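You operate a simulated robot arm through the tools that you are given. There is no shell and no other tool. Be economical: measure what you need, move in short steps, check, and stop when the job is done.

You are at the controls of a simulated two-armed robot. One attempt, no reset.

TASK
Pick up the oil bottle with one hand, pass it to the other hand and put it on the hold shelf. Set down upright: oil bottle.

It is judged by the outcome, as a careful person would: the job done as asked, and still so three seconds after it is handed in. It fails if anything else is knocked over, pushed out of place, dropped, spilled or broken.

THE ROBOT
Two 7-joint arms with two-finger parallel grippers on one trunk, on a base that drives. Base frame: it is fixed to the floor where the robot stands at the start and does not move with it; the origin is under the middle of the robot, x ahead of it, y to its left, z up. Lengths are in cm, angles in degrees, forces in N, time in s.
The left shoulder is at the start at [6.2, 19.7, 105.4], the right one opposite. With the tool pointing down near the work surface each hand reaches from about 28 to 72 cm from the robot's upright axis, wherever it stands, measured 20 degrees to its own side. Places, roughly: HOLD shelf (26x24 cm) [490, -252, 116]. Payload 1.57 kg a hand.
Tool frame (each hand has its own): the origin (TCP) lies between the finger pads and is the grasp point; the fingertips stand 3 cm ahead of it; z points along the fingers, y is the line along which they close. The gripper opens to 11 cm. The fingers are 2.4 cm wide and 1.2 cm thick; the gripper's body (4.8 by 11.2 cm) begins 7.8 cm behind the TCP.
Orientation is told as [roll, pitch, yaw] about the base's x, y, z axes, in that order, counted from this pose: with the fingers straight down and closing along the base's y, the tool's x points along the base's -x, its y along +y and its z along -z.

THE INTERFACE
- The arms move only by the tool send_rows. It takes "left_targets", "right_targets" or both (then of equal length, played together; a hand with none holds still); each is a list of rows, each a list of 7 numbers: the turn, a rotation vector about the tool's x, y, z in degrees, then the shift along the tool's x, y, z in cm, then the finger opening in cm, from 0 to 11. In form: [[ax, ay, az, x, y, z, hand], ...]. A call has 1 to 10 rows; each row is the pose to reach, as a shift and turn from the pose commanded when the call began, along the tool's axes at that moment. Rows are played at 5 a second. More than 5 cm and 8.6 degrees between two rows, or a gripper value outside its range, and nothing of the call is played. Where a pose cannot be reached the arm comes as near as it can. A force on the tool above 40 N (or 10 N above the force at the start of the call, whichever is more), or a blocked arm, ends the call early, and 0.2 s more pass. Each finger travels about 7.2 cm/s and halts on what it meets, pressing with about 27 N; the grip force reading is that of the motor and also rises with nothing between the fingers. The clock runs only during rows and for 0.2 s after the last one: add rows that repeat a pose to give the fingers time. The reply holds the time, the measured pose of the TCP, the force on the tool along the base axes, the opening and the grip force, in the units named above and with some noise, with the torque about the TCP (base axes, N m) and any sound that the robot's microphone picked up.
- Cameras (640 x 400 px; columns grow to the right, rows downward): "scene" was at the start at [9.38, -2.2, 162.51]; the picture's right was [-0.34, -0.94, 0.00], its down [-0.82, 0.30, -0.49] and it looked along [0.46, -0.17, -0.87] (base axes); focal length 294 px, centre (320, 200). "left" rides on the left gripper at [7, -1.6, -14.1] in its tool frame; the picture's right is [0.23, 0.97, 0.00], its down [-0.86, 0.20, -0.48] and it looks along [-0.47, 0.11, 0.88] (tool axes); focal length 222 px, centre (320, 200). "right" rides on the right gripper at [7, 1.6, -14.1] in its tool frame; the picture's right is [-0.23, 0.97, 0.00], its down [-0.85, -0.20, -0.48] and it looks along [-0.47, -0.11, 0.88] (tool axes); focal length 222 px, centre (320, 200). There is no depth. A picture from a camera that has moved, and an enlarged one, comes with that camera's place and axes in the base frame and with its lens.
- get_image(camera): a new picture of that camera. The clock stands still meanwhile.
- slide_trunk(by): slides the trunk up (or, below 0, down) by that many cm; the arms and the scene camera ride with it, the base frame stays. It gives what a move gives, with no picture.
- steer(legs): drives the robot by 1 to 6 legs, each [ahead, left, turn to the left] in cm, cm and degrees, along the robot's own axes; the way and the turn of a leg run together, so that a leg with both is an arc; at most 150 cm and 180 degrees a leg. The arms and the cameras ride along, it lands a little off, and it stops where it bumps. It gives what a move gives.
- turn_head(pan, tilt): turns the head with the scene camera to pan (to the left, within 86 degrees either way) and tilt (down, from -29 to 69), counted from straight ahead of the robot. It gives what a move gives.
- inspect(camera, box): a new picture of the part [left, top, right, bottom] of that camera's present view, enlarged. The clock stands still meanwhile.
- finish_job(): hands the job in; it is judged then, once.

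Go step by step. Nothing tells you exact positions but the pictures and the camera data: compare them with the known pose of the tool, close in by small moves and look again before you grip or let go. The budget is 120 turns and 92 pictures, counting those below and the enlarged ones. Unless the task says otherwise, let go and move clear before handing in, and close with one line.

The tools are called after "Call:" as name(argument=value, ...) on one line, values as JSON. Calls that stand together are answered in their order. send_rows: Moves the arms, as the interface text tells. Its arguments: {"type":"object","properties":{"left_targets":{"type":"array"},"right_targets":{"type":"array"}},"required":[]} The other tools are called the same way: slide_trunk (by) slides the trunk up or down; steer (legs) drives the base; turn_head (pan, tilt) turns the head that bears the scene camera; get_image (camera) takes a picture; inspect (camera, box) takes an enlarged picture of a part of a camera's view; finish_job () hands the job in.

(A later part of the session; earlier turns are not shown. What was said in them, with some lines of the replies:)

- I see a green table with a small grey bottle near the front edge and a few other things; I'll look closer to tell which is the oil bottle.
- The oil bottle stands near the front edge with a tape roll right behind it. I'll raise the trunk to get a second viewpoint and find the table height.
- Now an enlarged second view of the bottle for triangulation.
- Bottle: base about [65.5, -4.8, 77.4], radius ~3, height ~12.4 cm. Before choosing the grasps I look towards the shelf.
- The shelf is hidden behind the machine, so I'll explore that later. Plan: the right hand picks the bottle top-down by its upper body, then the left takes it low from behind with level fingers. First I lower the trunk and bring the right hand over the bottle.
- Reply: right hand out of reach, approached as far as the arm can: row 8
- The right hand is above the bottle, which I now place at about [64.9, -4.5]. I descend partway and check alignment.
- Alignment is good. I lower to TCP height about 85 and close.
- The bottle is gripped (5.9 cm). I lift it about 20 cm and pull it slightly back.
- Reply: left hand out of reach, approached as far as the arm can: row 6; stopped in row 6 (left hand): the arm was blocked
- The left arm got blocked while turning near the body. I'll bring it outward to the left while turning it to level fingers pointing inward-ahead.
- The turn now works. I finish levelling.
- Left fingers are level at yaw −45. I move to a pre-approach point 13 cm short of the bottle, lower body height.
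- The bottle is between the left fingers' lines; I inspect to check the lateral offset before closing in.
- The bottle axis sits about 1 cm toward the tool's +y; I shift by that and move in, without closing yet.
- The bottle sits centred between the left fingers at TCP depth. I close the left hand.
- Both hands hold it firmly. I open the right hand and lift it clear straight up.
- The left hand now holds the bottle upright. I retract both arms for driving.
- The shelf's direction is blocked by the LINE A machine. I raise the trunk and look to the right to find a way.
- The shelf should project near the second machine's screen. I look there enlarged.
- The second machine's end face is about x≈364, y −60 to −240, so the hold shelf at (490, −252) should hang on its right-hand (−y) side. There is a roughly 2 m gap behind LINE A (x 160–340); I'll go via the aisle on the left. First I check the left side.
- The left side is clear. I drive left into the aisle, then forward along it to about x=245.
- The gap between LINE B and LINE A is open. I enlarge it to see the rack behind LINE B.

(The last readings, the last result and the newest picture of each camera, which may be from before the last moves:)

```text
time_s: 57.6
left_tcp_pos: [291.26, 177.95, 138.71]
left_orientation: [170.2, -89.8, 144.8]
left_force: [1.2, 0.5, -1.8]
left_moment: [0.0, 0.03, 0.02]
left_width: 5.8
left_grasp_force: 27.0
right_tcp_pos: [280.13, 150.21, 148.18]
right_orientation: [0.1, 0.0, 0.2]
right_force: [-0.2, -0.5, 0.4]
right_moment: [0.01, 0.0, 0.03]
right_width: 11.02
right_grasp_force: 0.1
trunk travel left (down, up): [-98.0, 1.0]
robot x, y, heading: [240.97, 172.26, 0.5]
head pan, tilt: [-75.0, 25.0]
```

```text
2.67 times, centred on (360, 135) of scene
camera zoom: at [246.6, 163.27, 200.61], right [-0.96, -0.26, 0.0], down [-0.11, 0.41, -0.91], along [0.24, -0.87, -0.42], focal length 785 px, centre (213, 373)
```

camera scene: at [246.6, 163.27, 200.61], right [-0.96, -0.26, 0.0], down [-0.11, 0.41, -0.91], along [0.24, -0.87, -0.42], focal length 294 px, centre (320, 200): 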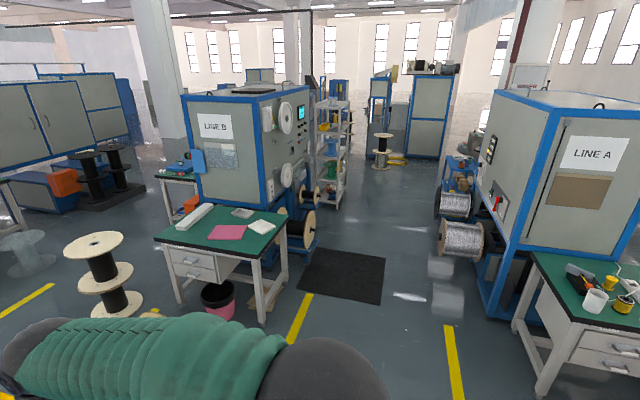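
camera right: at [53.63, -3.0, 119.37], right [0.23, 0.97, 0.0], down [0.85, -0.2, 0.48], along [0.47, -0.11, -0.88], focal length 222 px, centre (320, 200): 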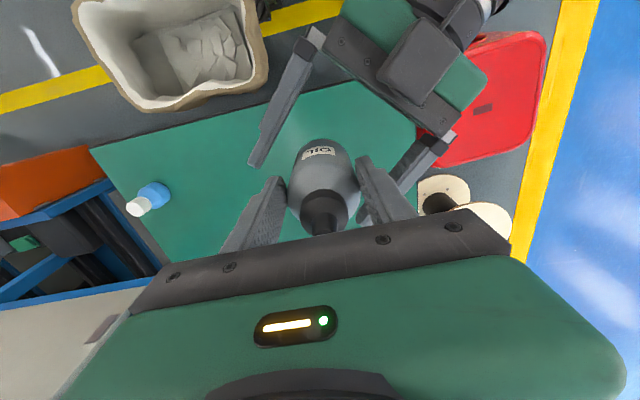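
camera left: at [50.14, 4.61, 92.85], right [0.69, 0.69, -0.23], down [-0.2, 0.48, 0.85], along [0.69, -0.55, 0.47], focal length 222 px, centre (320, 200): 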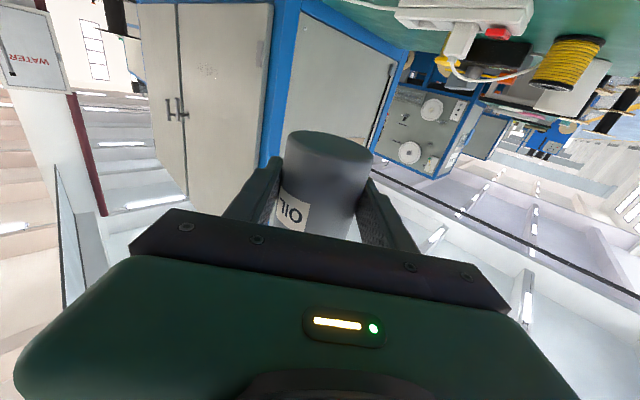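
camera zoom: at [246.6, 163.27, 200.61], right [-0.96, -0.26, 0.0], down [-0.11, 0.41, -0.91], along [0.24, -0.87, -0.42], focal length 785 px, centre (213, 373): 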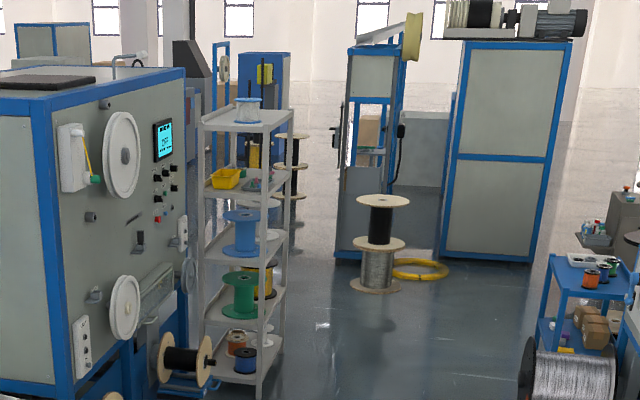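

The rack stands at about x≥329, y≈−231; the corridor is x 190–330. I turn to face −y and enter along x≈252, then look again.

Call:
steer(legs=[[0, 0, -90], [150, 10, 0], [70, 0, 0]])

Call:
turn_head(pan=15, tilt=20)

Call:
get_image(camera="scene")

```text
refused: leg 2 is longer than a leg can be; nothing moved
```

```text
time_s: 59.3
left_tcp_pos: [291.44, 177.95, 138.66]
left_orientation: [172.1, -89.8, 143.0]
left_force: [-0.3, 0.0, -2.1]
left_moment: [0.03, -0.01, -0.02]
left_width: 5.82
left_grasp_force: 26.7
right_tcp_pos: [280.14, 150.03, 148.33]
right_orientation: [0.0, -0.1, 0.2]
right_force: [-0.6, -0.5, 0.8]
right_moment: [0.01, 0.01, 0.05]
right_width: 11.01
right_grasp_force: 0.1
trunk travel left (down, up): [-98.0, 1.0]
robot x, y, heading: [241.06, 172.14, 0.4]
head pan, tilt: [15.0, 20.0]
```

```text
54 pictures are left
camera scene: at [253.18, 174.62, 201.41], right [0.26, -0.96, 0.0], down [-0.33, -0.09, -0.94], along [0.91, 0.25, -0.34], focal length 294 px, centre (320, 200)
```

scene: 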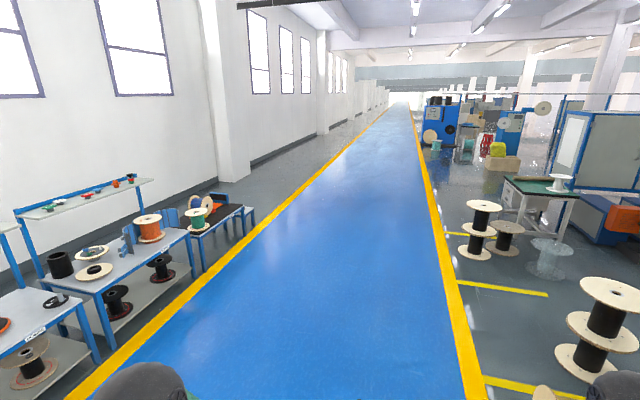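

The leg was slightly too long; I resend it shortened.

Call:
steer(legs=[[0, 0, -90], [140, 10, 0], [80, 0, 0]])

Call:
get_image(camera="scene")

```text
time_s: 74.0
left_tcp_pos: [259.2, -98.47, 138.78]
left_orientation: [152.2, -89.6, 73.2]
left_force: [-1.2, 0.2, -1.9]
left_moment: [-0.02, -0.01, 0.02]
left_width: 5.8
left_grasp_force: 27.3
right_tcp_pos: [231.26, -87.1, 148.42]
right_orientation: [0.1, -0.2, -89.5]
right_force: [0.5, 0.6, 0.3]
right_moment: [0.01, 0.01, -0.02]
right_width: 11.0
right_grasp_force: 0.0
trunk travel left (down, up): [-98.0, 1.0]
robot x, y, heading: [252.98, -48.11, -89.5]
head pan, tilt: [15.0, 20.0]
```

```text
53 pictures are left
camera scene: at [255.51, -60.07, 201.43], right [-0.96, -0.27, 0.0], down [-0.09, 0.33, -0.94], along [0.25, -0.91, -0.34], focal length 294 px, centre (320, 200)
```

scene: 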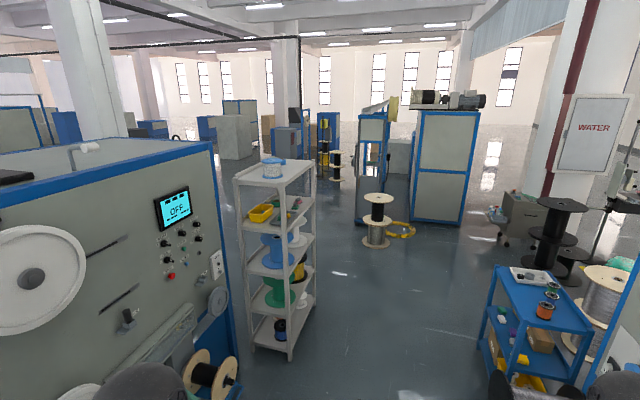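

The corridor continues past the rack (x 325–360, y −228…−280). I drive on to y≈−365 and look to the left for the hold shelf.

Call:
steer(legs=[[120, 0, 0], [120, 0, 0], [77, 0, 0]])

Call:
turn_head(pan=80, tilt=20)

Call:
get_image(camera="scene")

```text
time_s: 89.5
left_tcp_pos: [263.82, -414.68, 138.85]
left_orientation: [146.7, -89.7, 78.9]
left_force: [0.2, 0.6, -1.4]
left_moment: [0.01, -0.02, 0.01]
left_width: 5.79
left_grasp_force: 27.3
right_tcp_pos: [235.86, -403.72, 148.33]
right_orientation: [0.0, -0.3, -89.2]
right_force: [0.2, -0.1, -0.1]
right_moment: [0.02, -0.01, 0.02]
right_width: 10.99
right_grasp_force: 0.1
trunk travel left (down, up): [-98.0, 1.0]
robot x, y, heading: [257.11, -364.56, -89.2]
head pan, tilt: [15.0, 20.0]
```

```text
time_s: 90.8
left_tcp_pos: [263.82, -414.71, 138.84]
left_orientation: [150.9, -89.7, 74.8]
left_force: [0.4, 0.0, -2.4]
left_moment: [0.03, 0.03, -0.02]
left_width: 5.8
left_grasp_force: 26.5
right_tcp_pos: [235.78, -403.92, 148.3]
right_orientation: [0.0, -0.2, -89.2]
right_force: [0.0, 0.0, 0.1]
right_moment: [0.01, -0.03, 0.01]
right_width: 10.98
right_grasp_force: 0.1
trunk travel left (down, up): [-98.0, 1.0]
robot x, y, heading: [257.35, -364.69, -89.0]
head pan, tilt: [80.0, 20.0]
```

```text
52 pictures are left
camera scene: at [266.48, -369.43, 201.42], right [-0.16, -0.99, 0.0], down [-0.34, 0.06, -0.94], along [0.93, -0.15, -0.34], focal length 294 px, centre (320, 200)
```

scene: 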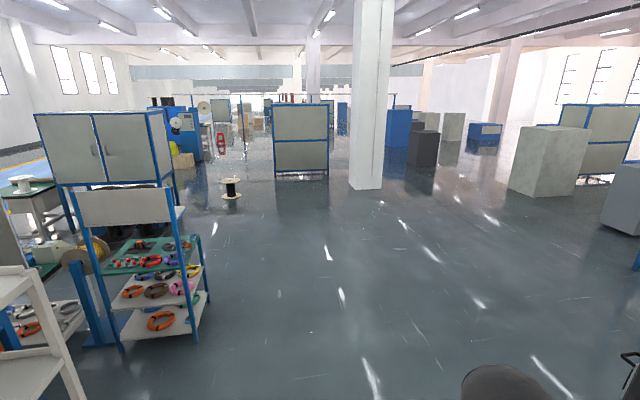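

A blue stand with a panel appears at the shelf's expected place (px ≈116,215). I enlarge it.

Call:
inspect(camera="scene", box=[0, 150, 240, 350])

```text
2.00 times, centred on (120, 250) of scene
camera zoom: at [266.48, -369.43, 201.42], right [-0.16, -0.99, 0.0], down [-0.34, 0.06, -0.94], along [0.93, -0.15, -0.34], focal length 589 px, centre (720, 100)
```

zoom: 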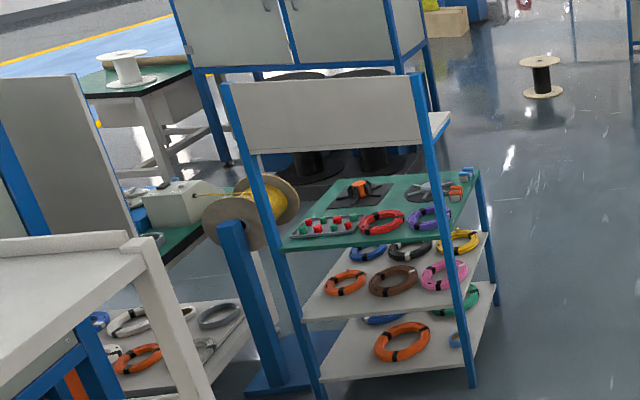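

The rack stands at x 478–528, y −295…−233, with the panel on its −x side; the hold shelf board (z≈116) opens toward +x. I'll go round to its +x side along y≈−365.

Call:
steer(legs=[[0, 0, 89], [140, 0, 0], [120, 0, 0], [110, 0, 0]])

Call:
turn_head(pan=86, tilt=25)

Call:
get_image(camera="scene")

```text
time_s: 112.5
left_tcp_pos: [676.43, -360.28, 138.85]
left_orientation: [145.3, -89.7, 169.8]
left_force: [-0.5, 0.3, -1.0]
left_moment: [0.0, 0.04, -0.02]
left_width: 5.8
left_grasp_force: 27.0
right_tcp_pos: [665.21, -388.24, 148.41]
right_orientation: [0.1, -0.3, 0.2]
right_force: [-0.4, 0.8, 0.4]
right_moment: [0.02, -0.01, 0.0]
right_width: 10.99
right_grasp_force: 0.1
trunk travel left (down, up): [-98.0, 1.0]
robot x, y, heading: [626.63, -366.2, 0.2]
head pan, tilt: [80.0, 20.0]
```

```text
time_s: 113.2
left_tcp_pos: [676.48, -360.22, 138.88]
left_orientation: [147.0, -89.7, 168.0]
left_force: [0.0, -0.2, -1.8]
left_moment: [-0.02, 0.01, 0.01]
left_width: 5.78
left_grasp_force: 27.3
right_tcp_pos: [665.09, -388.22, 148.36]
right_orientation: [-0.1, -0.2, 0.3]
right_force: [0.2, 0.1, 0.6]
right_moment: [-0.02, 0.01, 0.03]
right_width: 11.0
right_grasp_force: 0.1
trunk travel left (down, up): [-98.0, 1.0]
robot x, y, heading: [625.87, -366.06, 0.1]
head pan, tilt: [85.9, 25.0]
```

```text
50 pictures are left
camera scene: at [630.22, -356.94, 200.62], right [1.0, -0.07, 0.0], down [-0.03, -0.42, -0.91], along [0.06, 0.9, -0.42], focal length 294 px, centre (320, 200)
```

scene: 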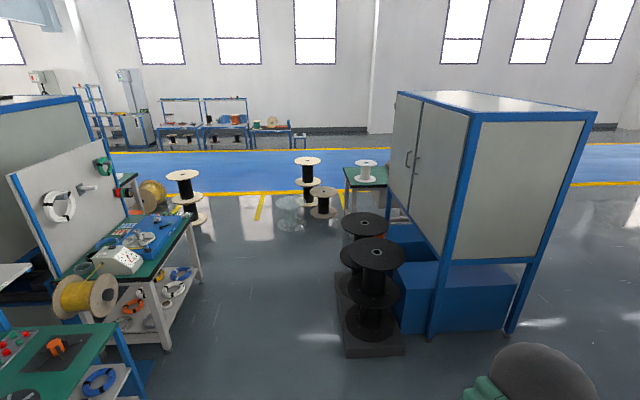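

The space in front of the rack is open. I turn to face the rack (heading 180) and look.

Call:
steer(legs=[[0, 0, 180]])

Call:
turn_head(pan=-38, tilt=30)

Call:
get_image(camera="scene")

```text
time_s: 121.0
left_tcp_pos: [576.51, -373.9, 138.79]
left_orientation: [145.9, -89.8, -8.9]
left_force: [-0.3, 1.0, -2.5]
left_moment: [-0.01, 0.0, 0.02]
left_width: 5.8
left_grasp_force: 26.6
right_tcp_pos: [586.82, -345.7, 148.3]
right_orientation: [0.0, -0.2, -177.9]
right_force: [0.2, 0.3, 0.1]
right_moment: [-0.02, 0.01, 0.0]
right_width: 11.04
right_grasp_force: 0.2
trunk travel left (down, up): [-98.0, 1.0]
robot x, y, heading: [626.79, -366.48, -178.0]
head pan, tilt: [85.9, 25.0]
```

```text
time_s: 123.0
left_tcp_pos: [576.51, -373.96, 139.0]
left_orientation: [145.1, -89.7, -8.0]
left_force: [-0.1, 0.0, -1.3]
left_moment: [-0.01, 0.0, 0.02]
left_width: 5.79
left_grasp_force: 27.1
right_tcp_pos: [586.93, -345.58, 148.32]
right_orientation: [0.1, -0.3, -177.9]
right_force: [0.4, 0.8, 0.6]
right_moment: [0.01, -0.01, -0.02]
right_width: 11.0
right_grasp_force: 0.0
trunk travel left (down, up): [-98.0, 1.0]
robot x, y, heading: [626.47, -366.55, -178.0]
head pan, tilt: [-38.0, 30.0]
```

```text
49 pictures are left
camera scene: at [615.59, -361.05, 199.81], right [0.59, 0.81, 0.0], down [0.41, -0.29, -0.87], along [-0.7, 0.51, -0.5], focal length 294 px, centre (320, 200)
```

scene: 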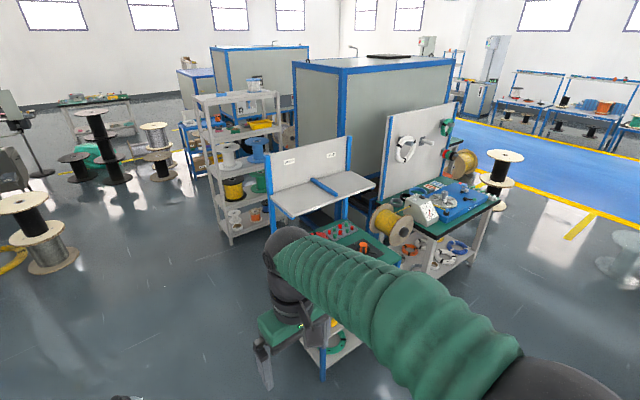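

The top board is split by a blue divider into two labelled halves; I enlarge to read the labels.

Call:
inspect(camera="scene", box=[256, 130, 384, 230])

```text
4.00 times, centred on (320, 180) of scene
camera zoom: at [615.59, -361.05, 199.81], right [0.59, 0.81, 0.0], down [0.41, -0.29, -0.87], along [-0.7, 0.51, -0.5], focal length 1178 px, centre (320, 280)
```

zoom: 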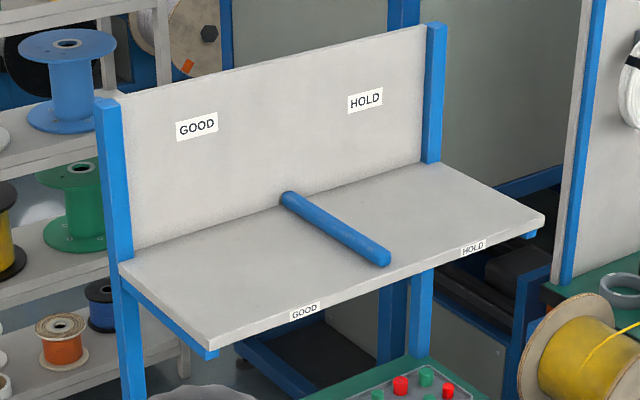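

HOLD is the right half (x 477–502, y −265…−235, centre about [490, −251]) and it is empty. I drive to stand in front of it.

Call:
steer(legs=[[0, 0, -2], [0, -125, 0], [26, 0, 0]])

Call:
turn_head(pan=0, tilt=45)

Call:
get_image(camera="scene")

```text
time_s: 131.2
left_tcp_pos: [550.55, -246.65, 139.16]
left_orientation: [134.3, -89.5, 0.8]
left_force: [0.3, 0.0, -1.6]
left_moment: [0.01, -0.02, 0.02]
left_width: 5.77
left_grasp_force: 27.1
right_tcp_pos: [561.95, -218.78, 148.5]
right_orientation: [0.0, -0.6, -180.0]
right_force: [0.3, 1.4, 0.6]
right_moment: [-0.03, 0.01, 0.01]
right_width: 10.99
right_grasp_force: 0.0
trunk travel left (down, up): [-98.0, 1.0]
robot x, y, heading: [599.74, -240.42, -180.0]
head pan, tilt: [-38.0, 30.0]
```

```text
time_s: 132.2
left_tcp_pos: [549.83, -246.78, 138.76]
left_orientation: [147.1, -89.7, -12.1]
left_force: [-1.4, -0.2, -1.4]
left_moment: [-0.03, 0.0, -0.01]
left_width: 5.8
left_grasp_force: 26.9
right_tcp_pos: [561.07, -218.75, 148.38]
right_orientation: [0.1, -0.2, -179.9]
right_force: [-1.1, 0.4, 0.2]
right_moment: [0.01, 0.01, -0.04]
right_width: 11.04
right_grasp_force: 0.1
trunk travel left (down, up): [-98.0, 1.0]
robot x, y, heading: [599.91, -240.84, -179.9]
head pan, tilt: [0.0, 45.0]
```

```text
47 pictures are left
camera scene: at [588.11, -240.72, 197.53], right [0.0, 1.0, 0.0], down [0.71, 0.0, -0.71], along [-0.71, 0.0, -0.71], focal length 294 px, centre (320, 200)
```

scene: 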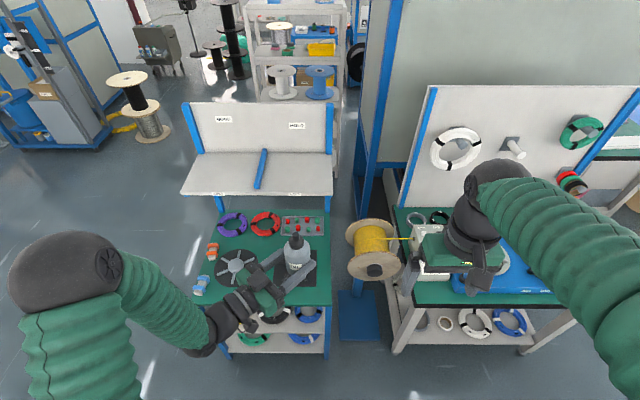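

The robot stands well. To keep the wrist camera off the board I need fingers pointing straight ahead, so I drive a bit closer, lower the trunk and turn the hand outward while clear of the shelf.

Call:
steer(legs=[[22, 0, 0]])

Call:
slide_trunk(by=-8)

Call:
send_rows(left_targets=[[0, 0, 0, 0, 0, 3, 4], [-7.5, 0, 0, 0, 1, 4, 4], [-15, 0, 0, 0, 2, 5, 4], [-22.5, 0, 0, 0, 3, 5, 4], [-30, 0, 0, 0, 4, 5, 4], [-37.5, 0, 0, 0, 5, 5, 4], [-45, 0, 0, 0, 5, 5, 4], [-45, 0, 0, 0, 5, 5, 4]])

Call:
get_image(camera="scene")

```text
time_s: 133.9
left_tcp_pos: [528.3, -246.85, 139.13]
left_orientation: [143.3, -89.4, -8.3]
left_force: [0.1, 0.1, -1.3]
left_moment: [-0.02, 0.01, 0.02]
left_width: 5.82
left_grasp_force: 27.2
right_tcp_pos: [539.76, -218.9, 148.57]
right_orientation: [-0.1, -0.6, -180.0]
right_force: [0.6, -0.7, -0.6]
right_moment: [0.0, 0.04, 0.01]
right_width: 11.01
right_grasp_force: 0.0
trunk travel left (down, up): [-98.0, 1.0]
robot x, y, heading: [577.71, -240.68, -179.7]
head pan, tilt: [0.0, 45.0]
```

```text
time_s: 135.1
left_tcp_pos: [527.82, -246.82, 131.04]
left_orientation: [149.4, -89.7, -14.4]
left_force: [0.3, -0.1, -1.3]
left_moment: [-0.01, -0.01, 0.03]
left_width: 5.82
left_grasp_force: 27.0
right_tcp_pos: [539.27, -218.9, 140.41]
right_orientation: [-0.1, -0.3, -179.9]
right_force: [-0.2, 0.6, -0.4]
right_moment: [-0.01, -0.04, -0.02]
right_width: 11.0
right_grasp_force: 0.0
trunk travel left (down, up): [-90.0, 9.0]
robot x, y, heading: [577.64, -241.04, -179.7]
head pan, tilt: [0.0, 45.0]
```

```text
time_s: 136.9
left_tcp_pos: [520.86, -246.63, 130.9]
left_orientation: [178.8, -89.5, 1.4]
left_force: [0.5, -1.1, -0.8]
left_moment: [0.01, 0.0, 0.01]
left_width: 5.82
left_grasp_force: 27.4
right_tcp_pos: [539.33, -218.6, 140.36]
right_orientation: [0.0, -0.4, -179.9]
right_force: [0.2, 0.0, -1.1]
right_moment: [0.03, 0.0, 0.01]
right_width: 10.97
right_grasp_force: 0.1
trunk travel left (down, up): [-90.0, 9.0]
robot x, y, heading: [577.9, -240.78, -179.8]
head pan, tilt: [0.0, 45.0]
```

```text
46 pictures are left
camera scene: at [566.18, -240.6, 189.54], right [0.0, 1.0, 0.0], down [0.71, 0.0, -0.71], along [-0.71, 0.0, -0.71], focal length 294 px, centre (320, 200)
```

scene: 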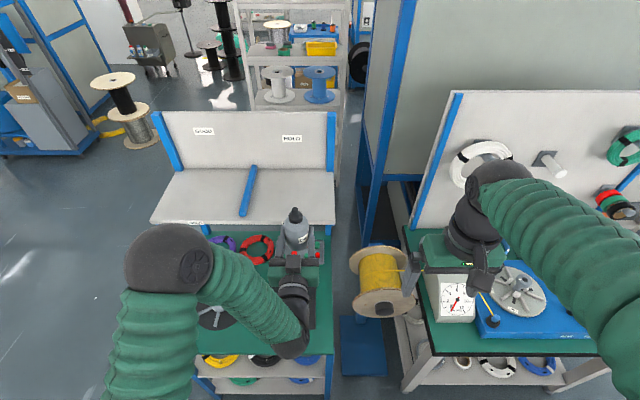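

The hand points straight at the shelf. I advance above the HOLD area at the present height (base about 11 cm above the board).

Call:
send_rows(left_targets=[[0, 0, 0, 0, 1, 4, 4], [0, 0, 0, 0, 2, 8, 4], [0, 0, 0, 0, 3, 12, 4], [0, 0, 0, 0, 4, 16, 4], [0, 0, 0, 0, 4, 20, 4], [0, 0, 0, 0, 4, 24, 4], [0, 0, 0, 0, 4, 26, 4], [0, 0, 0, 0, 4, 26, 4]])

Call:
get_image(camera="scene")

Call:
get_image(camera="left")

```text
time_s: 138.7
left_tcp_pos: [495.03, -250.81, 131.11]
left_orientation: [-174.6, -89.6, -5.5]
left_force: [0.5, 0.5, -1.8]
left_moment: [-0.03, -0.06, -0.03]
left_width: 5.81
left_grasp_force: 27.3
right_tcp_pos: [539.42, -218.85, 140.37]
right_orientation: [0.0, -0.4, -179.9]
right_force: [-0.3, 0.1, -1.2]
right_moment: [0.02, -0.04, -0.01]
right_width: 11.01
right_grasp_force: 0.1
trunk travel left (down, up): [-90.0, 9.0]
robot x, y, heading: [577.74, -240.92, -179.8]
head pan, tilt: [0.0, 45.0]
```

```text
45 pictures are left
camera scene: at [566.11, -240.76, 189.54], right [0.0, 1.0, 0.0], down [0.71, 0.0, -0.71], along [-0.71, 0.0, -0.71], focal length 294 px, centre (320, 200)
```

scene: 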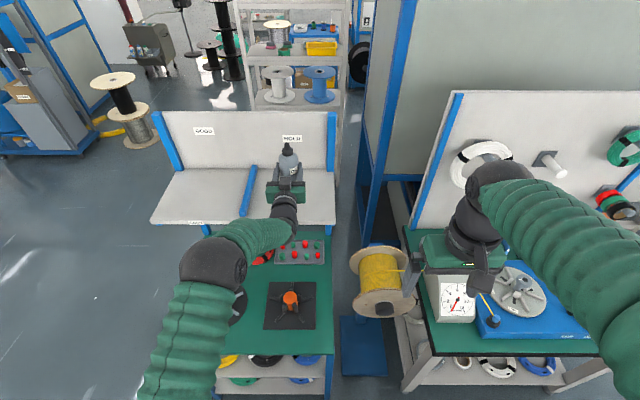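

```text
44 pictures are left
camera left: at [509.04, -249.17, 124.09], right [0.0, -0.97, -0.23], down [0.48, -0.2, 0.85], along [-0.87, -0.11, 0.47], focal length 222 px, centre (320, 200)
```

left: 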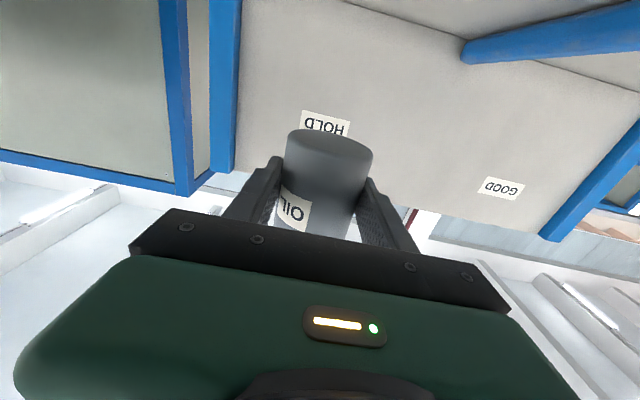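

Well placed over HOLD. I descend most of the way and check from the side-on view.

Call:
send_rows(left_targets=[[0, 0, 0, 3, 0, 0, 4], [0, 0, 0, 6, 0, 0, 4], [0, 0, 0, 8, 0, 0, 4], [0, 0, 0, 9.5, 0, 0, 4], [0, 0, 0, 9.5, 0, 0, 4]])

Call:
inspect(camera="scene", box=[240, 120, 360, 240])

Call:
get_image(camera="left")

Call:
get_image(camera="right")

```text
time_s: 139.9
left_tcp_pos: [494.76, -250.74, 121.37]
left_orientation: [-172.9, -89.7, -7.2]
left_force: [1.0, -0.9, -1.4]
left_moment: [-0.02, 0.01, -0.01]
left_width: 5.82
left_grasp_force: 26.8
right_tcp_pos: [539.36, -218.82, 140.37]
right_orientation: [0.1, -0.4, -179.9]
right_force: [-0.4, -0.4, 0.0]
right_moment: [-0.02, 0.0, 0.0]
right_width: 10.98
right_grasp_force: 0.0
trunk travel left (down, up): [-90.0, 9.0]
robot x, y, heading: [578.03, -241.0, -179.8]
head pan, tilt: [0.0, 45.0]
```

```text
3.33 times, centred on (300, 180) of scene
camera zoom: at [565.95, -240.76, 189.53], right [0.0, 1.0, 0.0], down [0.71, 0.0, -0.7], along [-0.7, 0.0, -0.71], focal length 982 px, centre (387, 267)
```

zoom: 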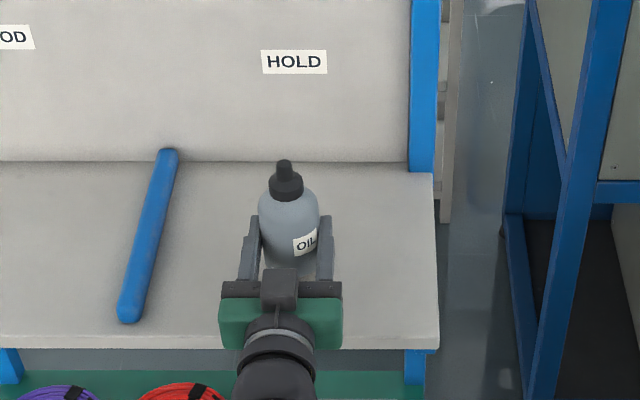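

```text
42 pictures are left
camera left: at [508.88, -249.18, 114.47], right [0.0, -0.97, -0.23], down [0.48, -0.2, 0.85], along [-0.88, -0.11, 0.47], focal length 222 px, centre (320, 200)
```

left: 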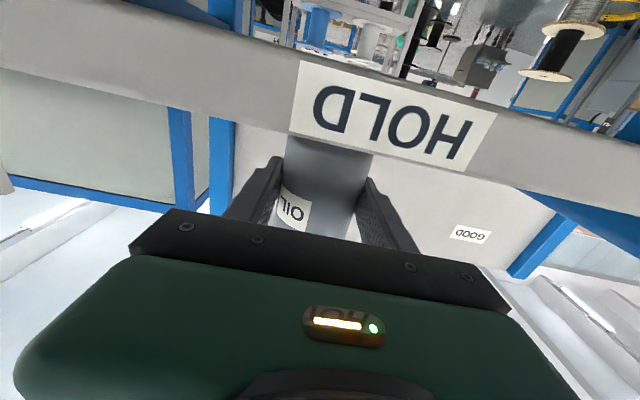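

```text
41 pictures are left
camera right: at [546.3, -220.48, 154.53], right [-0.23, -0.97, 0.0], down [-0.85, 0.2, 0.48], along [-0.47, 0.11, -0.88], focal length 222 px, centre (320, 200)
```

right: 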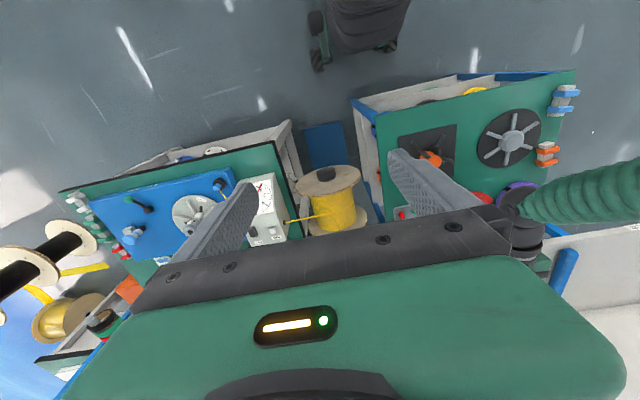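

The board top is at about z 116 and the bottle base about 2 cm above it. I descend gently, watching the force.

Call:
send_rows(left_targets=[[0, 0, 0, 0.5, 0, 0, 4], [0, 0, 0, 1, 0, 0, 4], [0, 0, 0, 1.3, 0, 0, 4], [0, 0, 0, 1.5, 0, 0, 4], [0, 0, 0, 1.5, 0, 0, 4]])

Call:
inspect(camera="left", box=[260, 80, 420, 240])

```text
time_s: 141.1
left_tcp_pos: [494.87, -250.72, 120.02]
left_orientation: [-169.7, -89.6, -10.2]
left_force: [0.0, 0.5, -1.2]
left_moment: [-0.02, 0.01, -0.01]
left_width: 5.8
left_grasp_force: 26.7
right_tcp_pos: [539.36, -218.82, 140.52]
right_orientation: [0.0, -0.4, -179.9]
right_force: [-1.0, 0.3, -0.8]
right_moment: [0.01, 0.02, -0.01]
right_width: 11.02
right_grasp_force: 0.1
trunk travel left (down, up): [-90.0, 9.0]
robot x, y, heading: [577.71, -241.21, -179.9]
head pan, tilt: [0.0, 45.0]
```

```text
2.50 times, centred on (340, 160) of left
camera zoom: at [508.89, -249.17, 113.07], right [0.0, -0.97, -0.23], down [0.48, -0.2, 0.85], along [-0.88, -0.11, 0.47], focal length 555 px, centre (270, 300)
```

zoom: 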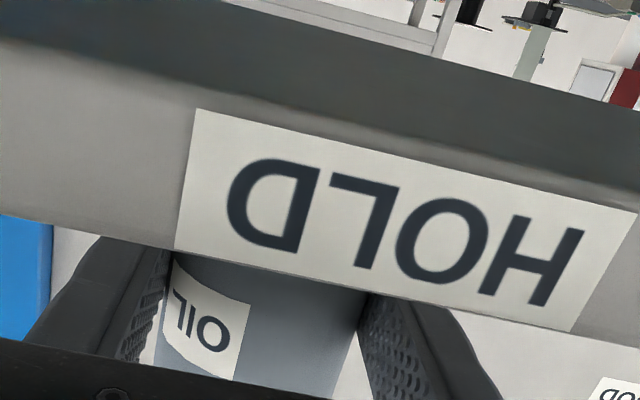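

No contact yet; I keep lowering in small steps.

Call:
send_rows(left_targets=[[0, 0, 0, 0.2, 0, 0, 4], [0, 0, 0, 0.4, 0, 0, 4], [0, 0, 0, 0.6, 0, 0, 4], [0, 0, 0, 0.6, 0, 0, 4]])

```text
time_s: 142.1
left_tcp_pos: [494.83, -250.82, 119.59]
left_orientation: [-172.9, -89.5, -7.0]
left_force: [-1.4, -0.1, 1.5]
left_moment: [-0.04, -0.07, -0.03]
left_width: 5.79
left_grasp_force: 26.8
right_tcp_pos: [539.46, -218.82, 140.38]
right_orientation: [0.0, -0.4, -179.9]
right_force: [0.6, -0.1, -1.0]
right_moment: [0.01, 0.02, 0.01]
right_width: 11.0
right_grasp_force: 0.1
trunk travel left (down, up): [-90.0, 9.0]
robot x, y, heading: [577.72, -240.93, -179.8]
head pan, tilt: [0.0, 45.0]
```

Force is turning upward, so contact is starting. A bit more to confirm.

Call:
send_rows(left_targets=[[0, 0, 0, 0.1, 0, 0, 4], [0, 0, 0, 0.2, 0, 0, 4], [0, 0, 0, 0.2, 0, 0, 4]])

Call:
inspect(camera="scene", box=[240, 120, 360, 240])

```text
time_s: 142.9
left_tcp_pos: [494.66, -250.73, 119.65]
left_orientation: [-175.4, -89.3, -4.6]
left_force: [-4.3, -0.4, 11.8]
left_moment: [-0.06, -0.08, 0.0]
left_width: 5.79
left_grasp_force: 27.1
right_tcp_pos: [539.52, -218.78, 140.54]
right_orientation: [0.0, -0.4, -179.9]
right_force: [0.0, 0.5, 0.6]
right_moment: [0.02, 0.0, 0.0]
right_width: 10.99
right_grasp_force: 0.1
trunk travel left (down, up): [-90.0, 9.0]
robot x, y, heading: [577.5, -240.81, -180.0]
head pan, tilt: [0.0, 45.0]
```

```text
3.33 times, centred on (300, 180) of scene
camera zoom: at [566.27, -240.73, 189.57], right [0.0, 1.0, 0.0], down [0.71, 0.0, -0.71], along [-0.71, 0.0, -0.71], focal length 982 px, centre (387, 267)
```

zoom: 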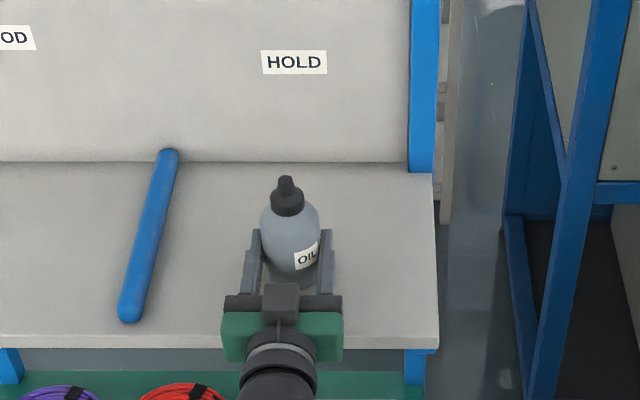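

The bottle rests on the board. I relax the downward press, open, and back straight out.

Call:
send_rows(left_targets=[[0, 0, 0, -0.15, 0, 0, 4], [0, 0, 0, -0.15, 0, 0, 6], [0, 0, 0, -0.15, 0, 0, 7], [0, 0, 0, -0.15, 0, 0, 8.5], [0, 0, 0, -0.15, 0, 0, 10], [0, 0, 0, -0.15, 0, 0, 11], [0, 0, 0, -0.15, 0, 0, 11]])

Call:
inspect(camera="scene", box=[240, 120, 360, 240])

```text
time_s: 144.5
left_tcp_pos: [494.82, -250.77, 119.48]
left_orientation: [-172.2, -89.5, -7.8]
left_force: [-0.1, -0.6, 0.3]
left_moment: [0.0, 0.03, 0.04]
left_width: 11.01
left_grasp_force: 0.1
right_tcp_pos: [539.41, -218.91, 140.32]
right_orientation: [0.0, -0.4, -180.0]
right_force: [0.7, -0.2, 0.2]
right_moment: [0.01, 0.02, 0.04]
right_width: 10.99
right_grasp_force: 0.1
trunk travel left (down, up): [-90.0, 9.0]
robot x, y, heading: [577.88, -240.68, -179.9]
head pan, tilt: [0.0, 45.0]
```

```text
3.33 times, centred on (300, 180) of scene
camera zoom: at [566.12, -240.75, 189.54], right [0.0, 1.0, 0.0], down [0.71, 0.0, -0.71], along [-0.71, 0.0, -0.71], focal length 982 px, centre (387, 267)
```

zoom: 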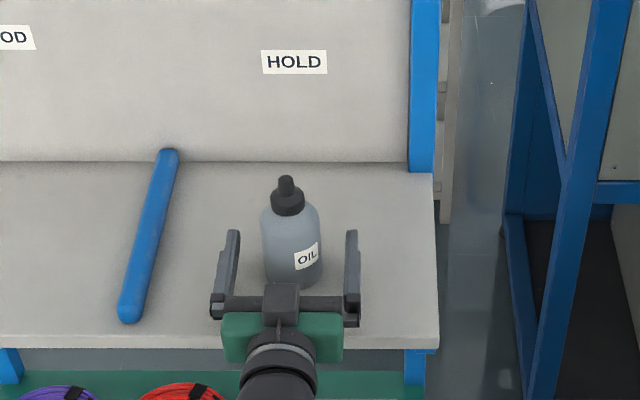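

The bottle stands free and upright. I withdraw the hand straight back.

Call:
send_rows(left_targets=[[0, 0, 0, 0, 0, -2, 11], [0, 0, 0, 0, 0, -5, 11], [0, 0, 0, 0, 0, -8, 11], [0, 0, 0, 0, 0, -12, 11], [0, 0, 0, 0, 0, -16, 11], [0, 0, 0, 0, 0, -20, 11], [0, 0, 0, 0, 0, -20, 11]])

Call:
get_image(camera="scene")

Call:
inspect(camera="scene", box=[240, 120, 360, 240])

```text
time_s: 146.1
left_tcp_pos: [514.74, -250.82, 119.32]
left_orientation: [-170.1, -89.6, -9.9]
left_force: [0.0, 0.4, -0.5]
left_moment: [0.01, 0.01, 0.01]
left_width: 11.0
left_grasp_force: 0.0
right_tcp_pos: [539.21, -218.78, 140.38]
right_orientation: [0.1, -0.5, -179.9]
right_force: [0.2, -0.2, -0.2]
right_moment: [-0.03, -0.01, -0.03]
right_width: 11.0
right_grasp_force: 0.1
trunk travel left (down, up): [-90.0, 9.0]
robot x, y, heading: [577.76, -241.07, -179.7]
head pan, tilt: [0.0, 45.0]
```

```text
37 pictures are left
camera scene: at [566.11, -240.72, 189.54], right [0.0, 1.0, 0.0], down [0.71, 0.0, -0.71], along [-0.71, 0.0, -0.71], focal length 294 px, centre (320, 200)
```

scene: 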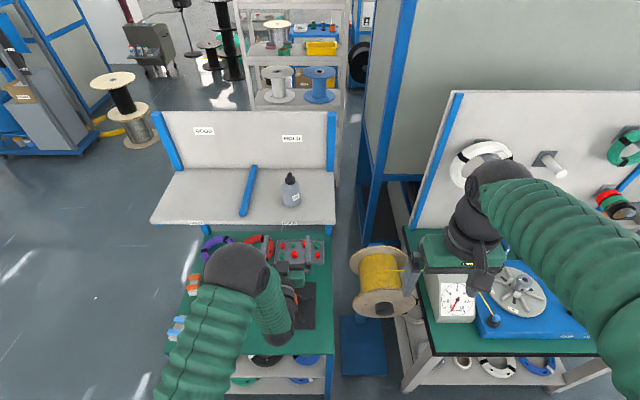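

```text
3.33 times, centred on (300, 180) of scene
camera zoom: at [566.11, -240.72, 189.54], right [0.0, 1.0, 0.0], down [0.71, 0.0, -0.71], along [-0.71, 0.0, -0.71], focal length 982 px, centre (387, 267)
```

zoom: 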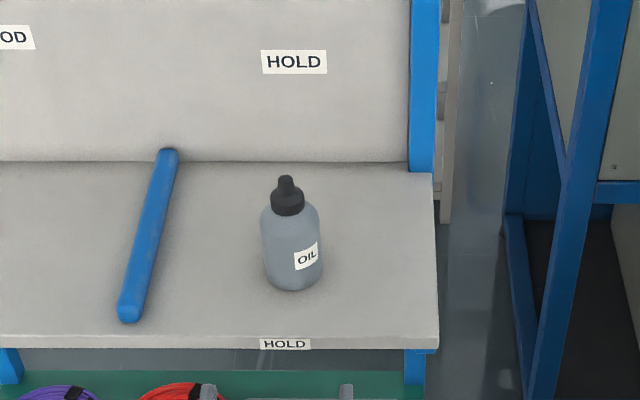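

The bottle stands upright on the HOLD shelf and both hands are clear, so I hand in.

Call:
finish_job()

```text
The job is handed in.
```

The oil bottle was picked up with the right hand, passed to the left, and now stands upright on the HOLD shelf, with both hands clear and the job handed in.
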